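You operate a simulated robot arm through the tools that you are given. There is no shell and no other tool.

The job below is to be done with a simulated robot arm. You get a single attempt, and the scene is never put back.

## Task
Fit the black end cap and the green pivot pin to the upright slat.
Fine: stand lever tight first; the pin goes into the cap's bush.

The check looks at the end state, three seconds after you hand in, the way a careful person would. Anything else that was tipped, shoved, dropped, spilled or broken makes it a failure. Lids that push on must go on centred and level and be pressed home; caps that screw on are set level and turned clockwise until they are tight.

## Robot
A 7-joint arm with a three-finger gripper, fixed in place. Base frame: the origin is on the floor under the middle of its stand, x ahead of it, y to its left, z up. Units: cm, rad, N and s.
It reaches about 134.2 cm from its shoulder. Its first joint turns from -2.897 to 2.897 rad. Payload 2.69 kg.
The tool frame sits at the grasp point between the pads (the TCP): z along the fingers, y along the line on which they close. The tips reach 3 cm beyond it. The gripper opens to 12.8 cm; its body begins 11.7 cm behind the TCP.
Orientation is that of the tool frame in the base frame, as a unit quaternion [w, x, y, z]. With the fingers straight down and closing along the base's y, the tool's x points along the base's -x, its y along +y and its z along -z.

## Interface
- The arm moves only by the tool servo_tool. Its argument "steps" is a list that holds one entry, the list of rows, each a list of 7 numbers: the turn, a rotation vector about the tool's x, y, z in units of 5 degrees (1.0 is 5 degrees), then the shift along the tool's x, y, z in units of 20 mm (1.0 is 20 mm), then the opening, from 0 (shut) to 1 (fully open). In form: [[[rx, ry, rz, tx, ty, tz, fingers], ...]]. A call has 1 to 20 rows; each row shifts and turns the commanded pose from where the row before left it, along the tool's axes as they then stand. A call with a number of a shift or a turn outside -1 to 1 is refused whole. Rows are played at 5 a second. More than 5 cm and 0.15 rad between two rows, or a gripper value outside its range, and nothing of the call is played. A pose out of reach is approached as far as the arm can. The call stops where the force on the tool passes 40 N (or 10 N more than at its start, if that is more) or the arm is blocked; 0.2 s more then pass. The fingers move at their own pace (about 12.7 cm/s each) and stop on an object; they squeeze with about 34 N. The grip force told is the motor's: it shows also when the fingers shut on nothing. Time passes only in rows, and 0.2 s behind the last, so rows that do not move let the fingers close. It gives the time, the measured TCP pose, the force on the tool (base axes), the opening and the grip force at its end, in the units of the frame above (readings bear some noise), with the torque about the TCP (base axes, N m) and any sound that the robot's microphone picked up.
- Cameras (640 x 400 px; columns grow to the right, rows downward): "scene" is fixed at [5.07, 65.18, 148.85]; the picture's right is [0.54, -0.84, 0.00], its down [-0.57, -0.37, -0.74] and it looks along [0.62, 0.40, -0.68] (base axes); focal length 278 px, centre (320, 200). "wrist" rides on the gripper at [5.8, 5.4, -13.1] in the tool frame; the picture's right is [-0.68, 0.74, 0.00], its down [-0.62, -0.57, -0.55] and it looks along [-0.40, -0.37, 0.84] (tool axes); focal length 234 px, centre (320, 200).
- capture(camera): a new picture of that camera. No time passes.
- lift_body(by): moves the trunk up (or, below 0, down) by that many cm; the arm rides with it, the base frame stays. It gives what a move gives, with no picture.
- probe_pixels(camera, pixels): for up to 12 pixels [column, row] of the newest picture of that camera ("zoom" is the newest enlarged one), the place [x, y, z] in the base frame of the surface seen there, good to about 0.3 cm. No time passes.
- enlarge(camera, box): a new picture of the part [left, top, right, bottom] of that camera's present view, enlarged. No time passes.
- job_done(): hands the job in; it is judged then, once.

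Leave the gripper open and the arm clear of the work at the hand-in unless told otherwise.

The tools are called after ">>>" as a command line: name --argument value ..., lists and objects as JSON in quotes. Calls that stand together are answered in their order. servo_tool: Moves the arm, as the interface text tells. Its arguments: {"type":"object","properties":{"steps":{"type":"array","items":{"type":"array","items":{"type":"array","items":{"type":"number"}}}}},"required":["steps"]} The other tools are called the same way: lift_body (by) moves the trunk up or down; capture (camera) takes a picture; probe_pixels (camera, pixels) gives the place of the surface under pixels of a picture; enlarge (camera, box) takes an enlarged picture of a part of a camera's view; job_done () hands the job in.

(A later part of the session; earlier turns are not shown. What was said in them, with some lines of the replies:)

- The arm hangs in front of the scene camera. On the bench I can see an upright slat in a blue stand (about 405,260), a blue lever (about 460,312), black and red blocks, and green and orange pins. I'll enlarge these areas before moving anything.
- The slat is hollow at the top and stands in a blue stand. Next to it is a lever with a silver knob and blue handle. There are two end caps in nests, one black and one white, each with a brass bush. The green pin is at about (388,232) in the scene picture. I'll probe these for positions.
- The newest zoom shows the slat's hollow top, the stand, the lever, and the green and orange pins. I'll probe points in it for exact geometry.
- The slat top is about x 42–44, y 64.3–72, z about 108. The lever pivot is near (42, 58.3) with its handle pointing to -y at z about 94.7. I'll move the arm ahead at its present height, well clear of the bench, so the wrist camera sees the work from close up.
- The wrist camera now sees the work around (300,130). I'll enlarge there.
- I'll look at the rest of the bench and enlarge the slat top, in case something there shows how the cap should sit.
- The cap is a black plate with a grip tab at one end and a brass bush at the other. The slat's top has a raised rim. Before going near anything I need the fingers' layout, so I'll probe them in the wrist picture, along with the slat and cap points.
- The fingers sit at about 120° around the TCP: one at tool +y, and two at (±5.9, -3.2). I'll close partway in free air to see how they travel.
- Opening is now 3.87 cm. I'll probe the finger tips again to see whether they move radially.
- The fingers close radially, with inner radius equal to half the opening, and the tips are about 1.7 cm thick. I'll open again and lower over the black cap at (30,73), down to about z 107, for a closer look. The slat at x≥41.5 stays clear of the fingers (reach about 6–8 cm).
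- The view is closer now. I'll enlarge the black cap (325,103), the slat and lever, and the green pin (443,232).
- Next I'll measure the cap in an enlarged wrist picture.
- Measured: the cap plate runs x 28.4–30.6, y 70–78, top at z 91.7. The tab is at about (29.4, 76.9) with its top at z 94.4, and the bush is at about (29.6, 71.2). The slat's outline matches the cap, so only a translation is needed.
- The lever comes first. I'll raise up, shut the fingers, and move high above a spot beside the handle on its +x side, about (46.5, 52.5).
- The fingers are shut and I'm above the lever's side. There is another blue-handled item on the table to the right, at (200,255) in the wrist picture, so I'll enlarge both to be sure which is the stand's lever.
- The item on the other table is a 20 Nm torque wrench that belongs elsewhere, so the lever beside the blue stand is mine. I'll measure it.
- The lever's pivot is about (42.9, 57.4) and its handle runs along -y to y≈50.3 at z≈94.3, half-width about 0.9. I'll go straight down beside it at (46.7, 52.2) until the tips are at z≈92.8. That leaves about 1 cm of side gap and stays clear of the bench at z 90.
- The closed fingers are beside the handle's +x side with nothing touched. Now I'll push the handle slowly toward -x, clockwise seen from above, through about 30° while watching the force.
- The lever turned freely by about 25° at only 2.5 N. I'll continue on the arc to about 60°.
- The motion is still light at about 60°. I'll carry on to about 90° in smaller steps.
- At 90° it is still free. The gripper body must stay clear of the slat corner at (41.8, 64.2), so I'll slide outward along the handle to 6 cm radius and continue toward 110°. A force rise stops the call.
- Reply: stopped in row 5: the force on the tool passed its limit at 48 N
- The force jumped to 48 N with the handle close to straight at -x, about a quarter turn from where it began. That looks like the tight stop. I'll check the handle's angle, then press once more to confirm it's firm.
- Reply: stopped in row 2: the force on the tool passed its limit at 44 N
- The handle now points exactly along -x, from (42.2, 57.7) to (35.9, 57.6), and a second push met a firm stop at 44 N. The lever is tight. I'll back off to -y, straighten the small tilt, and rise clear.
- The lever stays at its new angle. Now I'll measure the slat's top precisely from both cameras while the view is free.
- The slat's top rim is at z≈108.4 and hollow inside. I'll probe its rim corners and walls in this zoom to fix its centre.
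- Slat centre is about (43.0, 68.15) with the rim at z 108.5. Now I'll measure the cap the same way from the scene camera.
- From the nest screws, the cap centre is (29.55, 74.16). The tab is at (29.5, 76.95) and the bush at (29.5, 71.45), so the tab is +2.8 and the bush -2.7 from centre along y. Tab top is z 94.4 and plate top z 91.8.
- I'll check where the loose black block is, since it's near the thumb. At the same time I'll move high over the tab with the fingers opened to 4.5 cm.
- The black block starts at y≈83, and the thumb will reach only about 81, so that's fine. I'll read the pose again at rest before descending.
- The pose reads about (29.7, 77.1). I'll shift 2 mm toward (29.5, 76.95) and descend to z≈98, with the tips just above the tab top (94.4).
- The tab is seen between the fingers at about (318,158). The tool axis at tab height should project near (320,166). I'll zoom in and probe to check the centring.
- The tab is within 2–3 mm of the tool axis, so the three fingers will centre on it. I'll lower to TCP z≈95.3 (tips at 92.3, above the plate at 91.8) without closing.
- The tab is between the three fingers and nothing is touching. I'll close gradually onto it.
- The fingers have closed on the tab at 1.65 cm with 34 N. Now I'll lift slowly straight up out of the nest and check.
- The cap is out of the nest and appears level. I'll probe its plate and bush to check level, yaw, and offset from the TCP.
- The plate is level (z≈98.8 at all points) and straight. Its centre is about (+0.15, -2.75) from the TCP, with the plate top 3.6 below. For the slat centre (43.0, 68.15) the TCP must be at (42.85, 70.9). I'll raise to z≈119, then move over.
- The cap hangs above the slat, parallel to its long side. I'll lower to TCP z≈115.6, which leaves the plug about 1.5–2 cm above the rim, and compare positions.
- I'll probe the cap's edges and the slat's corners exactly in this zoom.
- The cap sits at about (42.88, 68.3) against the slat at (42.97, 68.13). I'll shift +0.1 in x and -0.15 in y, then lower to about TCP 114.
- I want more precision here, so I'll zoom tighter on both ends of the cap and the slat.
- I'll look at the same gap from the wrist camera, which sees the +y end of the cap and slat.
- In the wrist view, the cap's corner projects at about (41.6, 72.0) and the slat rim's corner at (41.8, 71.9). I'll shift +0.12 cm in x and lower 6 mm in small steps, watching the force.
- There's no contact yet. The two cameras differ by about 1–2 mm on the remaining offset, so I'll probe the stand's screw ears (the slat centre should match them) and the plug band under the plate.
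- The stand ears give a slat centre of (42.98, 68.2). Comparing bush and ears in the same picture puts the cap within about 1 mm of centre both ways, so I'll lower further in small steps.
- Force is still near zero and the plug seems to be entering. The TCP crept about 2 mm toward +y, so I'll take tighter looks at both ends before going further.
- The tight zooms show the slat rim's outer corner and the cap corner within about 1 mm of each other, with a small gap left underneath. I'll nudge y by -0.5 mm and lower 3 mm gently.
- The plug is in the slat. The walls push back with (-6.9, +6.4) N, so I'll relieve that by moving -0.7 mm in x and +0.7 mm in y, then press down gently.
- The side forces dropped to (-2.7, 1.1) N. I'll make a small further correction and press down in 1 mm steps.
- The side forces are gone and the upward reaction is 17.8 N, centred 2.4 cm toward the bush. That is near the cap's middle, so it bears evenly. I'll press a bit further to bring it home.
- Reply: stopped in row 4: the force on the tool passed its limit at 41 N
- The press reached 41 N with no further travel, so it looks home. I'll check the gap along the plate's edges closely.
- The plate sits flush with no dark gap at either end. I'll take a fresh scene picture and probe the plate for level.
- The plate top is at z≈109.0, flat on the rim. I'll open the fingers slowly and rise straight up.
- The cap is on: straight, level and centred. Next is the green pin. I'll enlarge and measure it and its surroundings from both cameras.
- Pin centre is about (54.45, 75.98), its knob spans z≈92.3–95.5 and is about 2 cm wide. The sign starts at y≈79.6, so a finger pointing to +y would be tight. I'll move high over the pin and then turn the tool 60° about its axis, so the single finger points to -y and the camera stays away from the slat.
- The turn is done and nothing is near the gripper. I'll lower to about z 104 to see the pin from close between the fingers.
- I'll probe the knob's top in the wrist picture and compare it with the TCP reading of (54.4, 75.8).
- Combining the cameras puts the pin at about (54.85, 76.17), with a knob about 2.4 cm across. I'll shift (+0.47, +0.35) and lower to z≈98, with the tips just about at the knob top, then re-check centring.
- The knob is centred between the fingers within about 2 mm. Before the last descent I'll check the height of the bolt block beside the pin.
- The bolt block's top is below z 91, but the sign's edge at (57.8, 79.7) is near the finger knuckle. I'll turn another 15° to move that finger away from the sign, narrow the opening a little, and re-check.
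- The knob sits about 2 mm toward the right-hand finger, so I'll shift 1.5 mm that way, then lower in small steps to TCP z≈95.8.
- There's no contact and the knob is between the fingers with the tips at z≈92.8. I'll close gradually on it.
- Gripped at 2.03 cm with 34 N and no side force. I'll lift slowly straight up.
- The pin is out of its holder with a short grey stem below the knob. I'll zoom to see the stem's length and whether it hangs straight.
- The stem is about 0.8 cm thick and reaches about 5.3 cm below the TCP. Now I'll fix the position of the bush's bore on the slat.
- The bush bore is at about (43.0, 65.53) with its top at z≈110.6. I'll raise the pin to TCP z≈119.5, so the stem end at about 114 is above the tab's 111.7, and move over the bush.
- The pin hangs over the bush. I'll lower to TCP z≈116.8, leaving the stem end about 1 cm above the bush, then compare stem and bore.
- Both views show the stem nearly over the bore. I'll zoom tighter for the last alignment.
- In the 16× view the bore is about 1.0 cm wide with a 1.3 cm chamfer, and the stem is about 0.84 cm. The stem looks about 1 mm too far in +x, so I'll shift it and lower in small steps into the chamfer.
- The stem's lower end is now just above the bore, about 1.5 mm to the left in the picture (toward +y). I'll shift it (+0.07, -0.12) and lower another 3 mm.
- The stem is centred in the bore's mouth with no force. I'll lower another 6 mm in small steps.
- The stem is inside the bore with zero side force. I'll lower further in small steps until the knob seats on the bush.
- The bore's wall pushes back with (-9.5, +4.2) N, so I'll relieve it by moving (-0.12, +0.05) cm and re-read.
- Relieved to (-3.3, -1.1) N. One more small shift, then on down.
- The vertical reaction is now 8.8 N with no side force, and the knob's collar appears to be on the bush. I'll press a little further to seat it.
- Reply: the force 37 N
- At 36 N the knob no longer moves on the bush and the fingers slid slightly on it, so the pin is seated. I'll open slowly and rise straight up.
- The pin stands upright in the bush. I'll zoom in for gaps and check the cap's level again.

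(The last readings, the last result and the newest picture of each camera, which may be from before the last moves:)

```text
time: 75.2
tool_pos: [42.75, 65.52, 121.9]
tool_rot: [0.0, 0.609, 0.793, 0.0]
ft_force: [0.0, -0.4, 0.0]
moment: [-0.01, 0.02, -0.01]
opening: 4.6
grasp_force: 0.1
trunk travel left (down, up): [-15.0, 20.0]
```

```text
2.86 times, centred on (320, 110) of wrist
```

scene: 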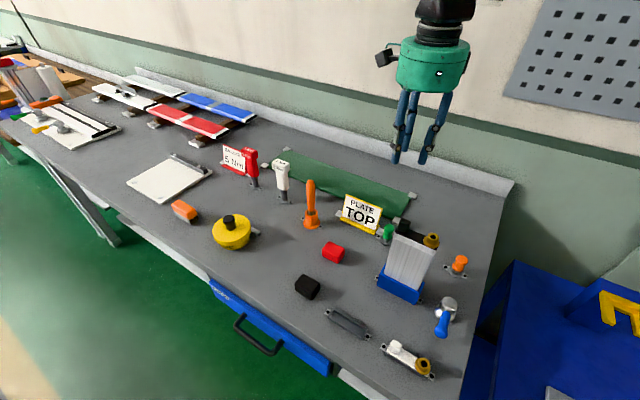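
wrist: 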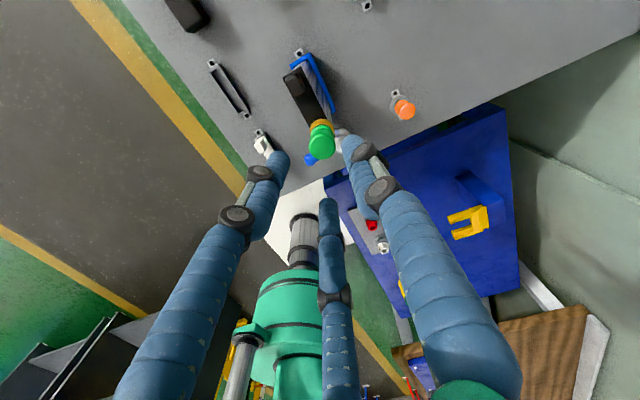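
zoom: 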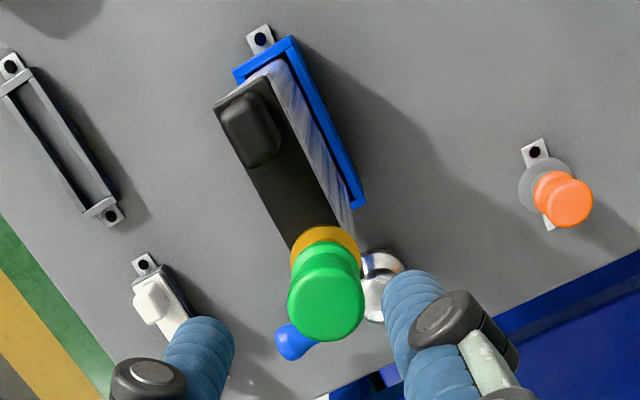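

The collar covers the bush's top edge. I'll probe heights to confirm: the knob top should be near 113.8 if seated, and the plate should be 109.0 at both ends.

>>> capture --camera "scene"

>>> enlarge --camera "scene" --box '[392, 212, 447, 262]'

>>> probe_pixels --camera "zoom" --pixels '[[460, 120], [490, 130], [520, 110], [500, 95], [480, 100], [100, 200], [200, 210], [250, 230], [300, 240], [340, 270], [350, 250], [440, 230]]'

```text
taken
```

scene: 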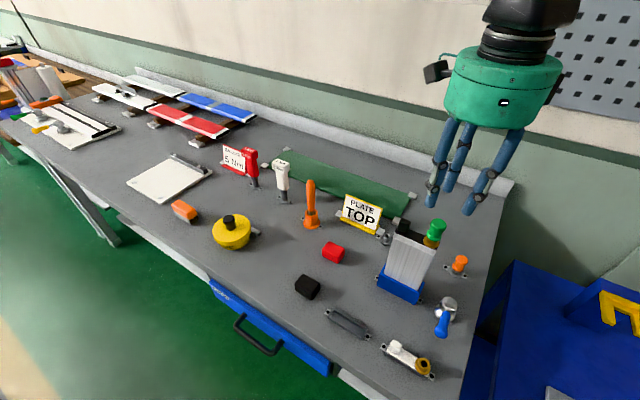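

```text
8.00 times, centred on (420, 237) of scene
```

zoom: 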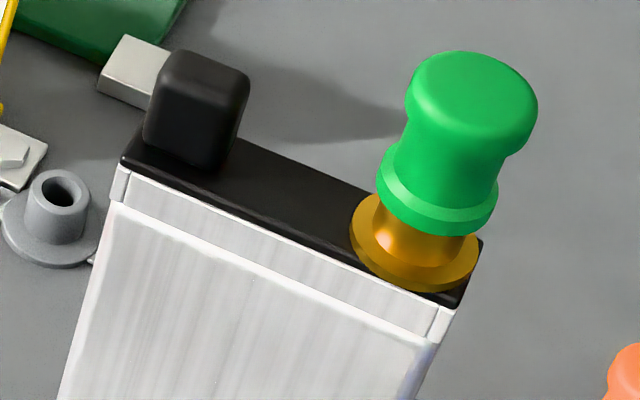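

```text
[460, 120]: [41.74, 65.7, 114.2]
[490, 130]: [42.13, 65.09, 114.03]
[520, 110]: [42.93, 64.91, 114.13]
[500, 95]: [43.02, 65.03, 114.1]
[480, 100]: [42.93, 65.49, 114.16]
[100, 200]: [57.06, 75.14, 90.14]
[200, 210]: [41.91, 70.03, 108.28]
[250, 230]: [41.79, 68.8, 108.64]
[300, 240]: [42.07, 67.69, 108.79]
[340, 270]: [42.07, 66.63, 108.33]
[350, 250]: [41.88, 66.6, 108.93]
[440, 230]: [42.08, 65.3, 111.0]
```

Knob top reads about 114.1. To compare, I'll probe the height of the pin's empty holder tube, which the collar rested on with the knob top at 95.5.

>>> enlarge --camera "scene" --box '[375, 225, 405, 255]'

>>> probe_pixels --camera "zoom" --pixels '[[200, 120], [170, 155], [240, 160], [205, 195], [170, 140], [235, 135], [200, 190], [220, 180]]'

>>> enlarge --camera "scene" --box '[425, 225, 445, 250]'

>>> probe_pixels --camera "zoom" --pixels '[[250, 240], [300, 260], [340, 250], [270, 270], [300, 280], [330, 275], [290, 300], [260, 290], [200, 250], [220, 290], [300, 325], [360, 290]]'

```text
13.33 times, centred on (390, 240) of scene
```

zoom: 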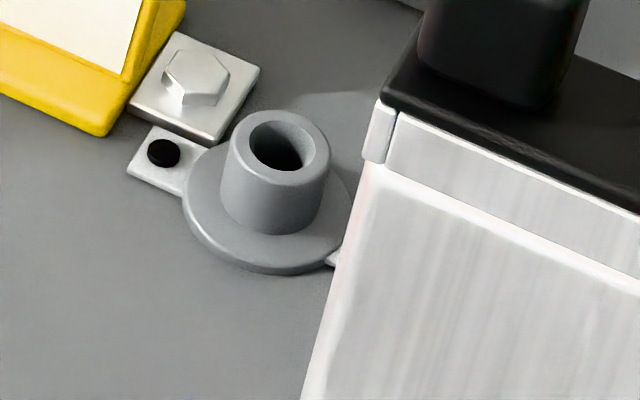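

```text
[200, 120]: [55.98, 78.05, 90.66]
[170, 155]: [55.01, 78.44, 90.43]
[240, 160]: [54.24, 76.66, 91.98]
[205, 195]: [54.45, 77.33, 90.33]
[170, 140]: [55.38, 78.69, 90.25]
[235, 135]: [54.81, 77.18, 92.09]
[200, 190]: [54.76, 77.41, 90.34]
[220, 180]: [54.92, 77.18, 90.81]
```

```text
16.00 times, centred on (435, 238) of scene
```

zoom: 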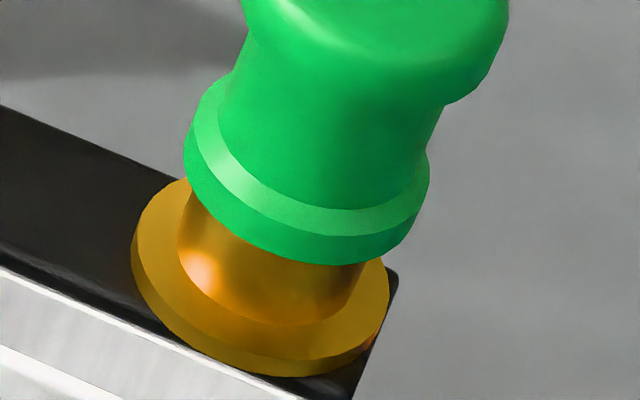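

```text
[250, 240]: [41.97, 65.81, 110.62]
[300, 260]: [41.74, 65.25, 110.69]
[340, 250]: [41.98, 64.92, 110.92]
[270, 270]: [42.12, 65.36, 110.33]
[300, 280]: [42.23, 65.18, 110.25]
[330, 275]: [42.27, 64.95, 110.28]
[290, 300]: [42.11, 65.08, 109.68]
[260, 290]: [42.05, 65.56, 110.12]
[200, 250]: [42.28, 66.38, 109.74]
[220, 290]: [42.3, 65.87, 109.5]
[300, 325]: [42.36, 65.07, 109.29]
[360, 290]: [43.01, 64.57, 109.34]
```

The collar's lower edge reads z≈110.65, right on the bush top, and the knob top at 114.1 matches 110.6 + 3.45, so the pin is fully seated. The cap's plate is flush on the rim at both ends, and the lever still points along -x. I'll rise, open the gripper fully and move the arm back clear of the work.

>>> servo_tool --steps '[[[0, 0, 0, 0, 0, -1, 0.36], [0, 0, 0, 0, 0, -1, 0.36], [0, 0, 0, 0, 0, -1, 0.36], [0, 0, 0, 0, 0, -1, 0.36], [0, 0, 0, 0, 0, -1, 0.6], [0, 0, 0, 0.875, -0.99, 0, 1], [0, 0, 0, 0.875, -0.99, 0, 1], [0, 0, 0, 0.875, -0.99, 0, 1], [0, 0, 0, 0.875, -0.99, 0, 1], [0, 0, 0, 0.875, -0.99, 0, 1], [0, 0, 0, 0.875, -0.99, 0, 1], [0, 0, 0, 0.875, -0.99, 0, 1], [0, 0, 0, 0.875, -0.99, 0, 1], [0, 0, 0, 0.875, -0.99, 0, 1], [0, 0, 0, 0.875, -0.99, 0, 1], [0, 0, 0, 0, 0, 0, 1], [0, 0, 0, 0, 0, 0, 1]]]'

>>> capture --camera "scene"

>>> capture --camera "wrist"

```text
time: 78.8
tool_pos: [19.25, 77.42, 132.1]
tool_rot: [0.0, 0.608, 0.794, 0.0]
ft_force: [0.5, 0.7, -0.1]
moment: [0.0, 0.01, 0.01]
opening: 12.78
grasp_force: 0.1
trunk travel left (down, up): [-15.0, 20.0]
```

```text
taken
```

scene: 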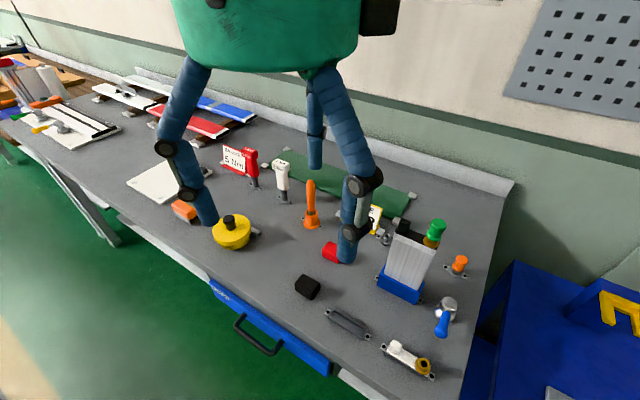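

```text
taken
```

wrist: 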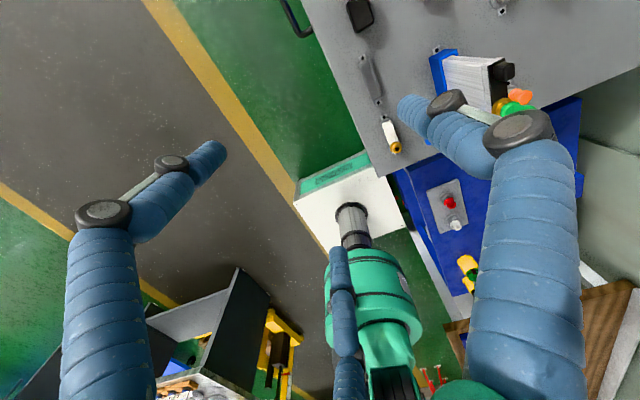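

The arm is clear and the gripper is open. The wrist camera now sees the slat from a lower angle, at about (490,80), so I'll take a last close look there and from the scene camera.

>>> enlarge --camera "wrist" --box '[420, 40, 540, 130]'

>>> enlarge --camera "scene" --box '[370, 205, 480, 345]'

>>> enlarge --camera "scene" --box '[390, 215, 450, 265]'

```text
4.44 times, centred on (480, 85) of wrist
```

zoom: 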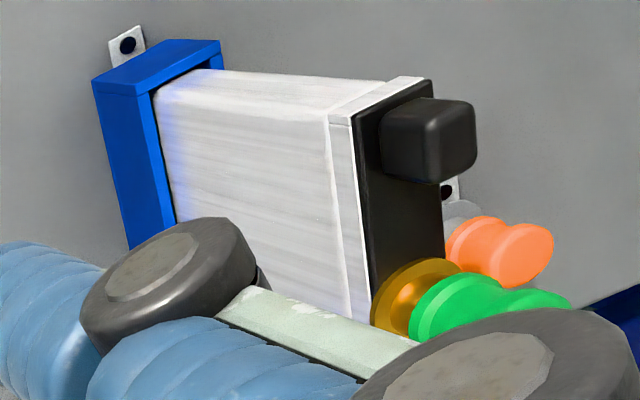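

```text
2.86 times, centred on (425, 275) of scene
```

zoom: 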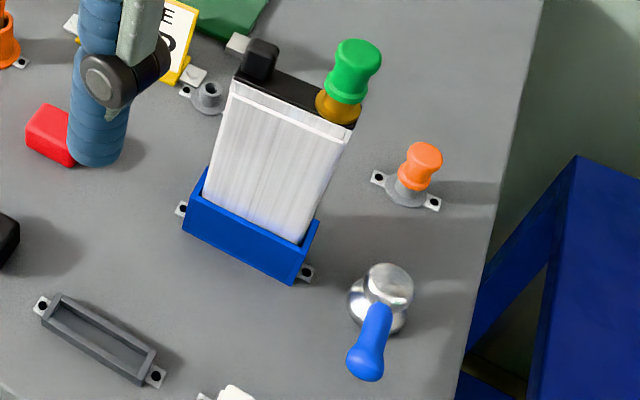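

```text
8.00 times, centred on (420, 240) of scene
```

zoom: 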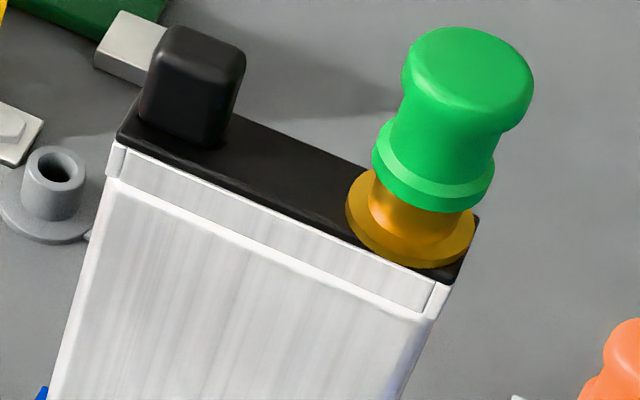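

Both views show the black cap flush, level and centred on the slat, and the green pin upright with its collar on the bush. The lever is tight and pointing along -x. The red and black blocks, sign, orange pin and white cap are where they were. The gripper is open and the arm is clear, so I'm handing in.

>>> job_done

```text
The job is handed in.
```

The black end cap and the green pivot pin are both fitted to the upright slat, and I've handed the job in. I haven't seen the check's result.

- **Stand lever:** I tightened it first, turning it clockwise a quarter turn until it hit a firm stop. A second push met the same stop at 44 N.
- **Black end cap:** It sits centred and level on the slat, with no gap I could see at either end. I pressed it down to 41 N, and by the end it no longer moved.
- **Green pin:** It is in the cap's bush, pressed to 36 N, with its collar resting on top of the bush.

I saw nothing else disturbed on the bench. The gripper is open and the arm is clear of the work.
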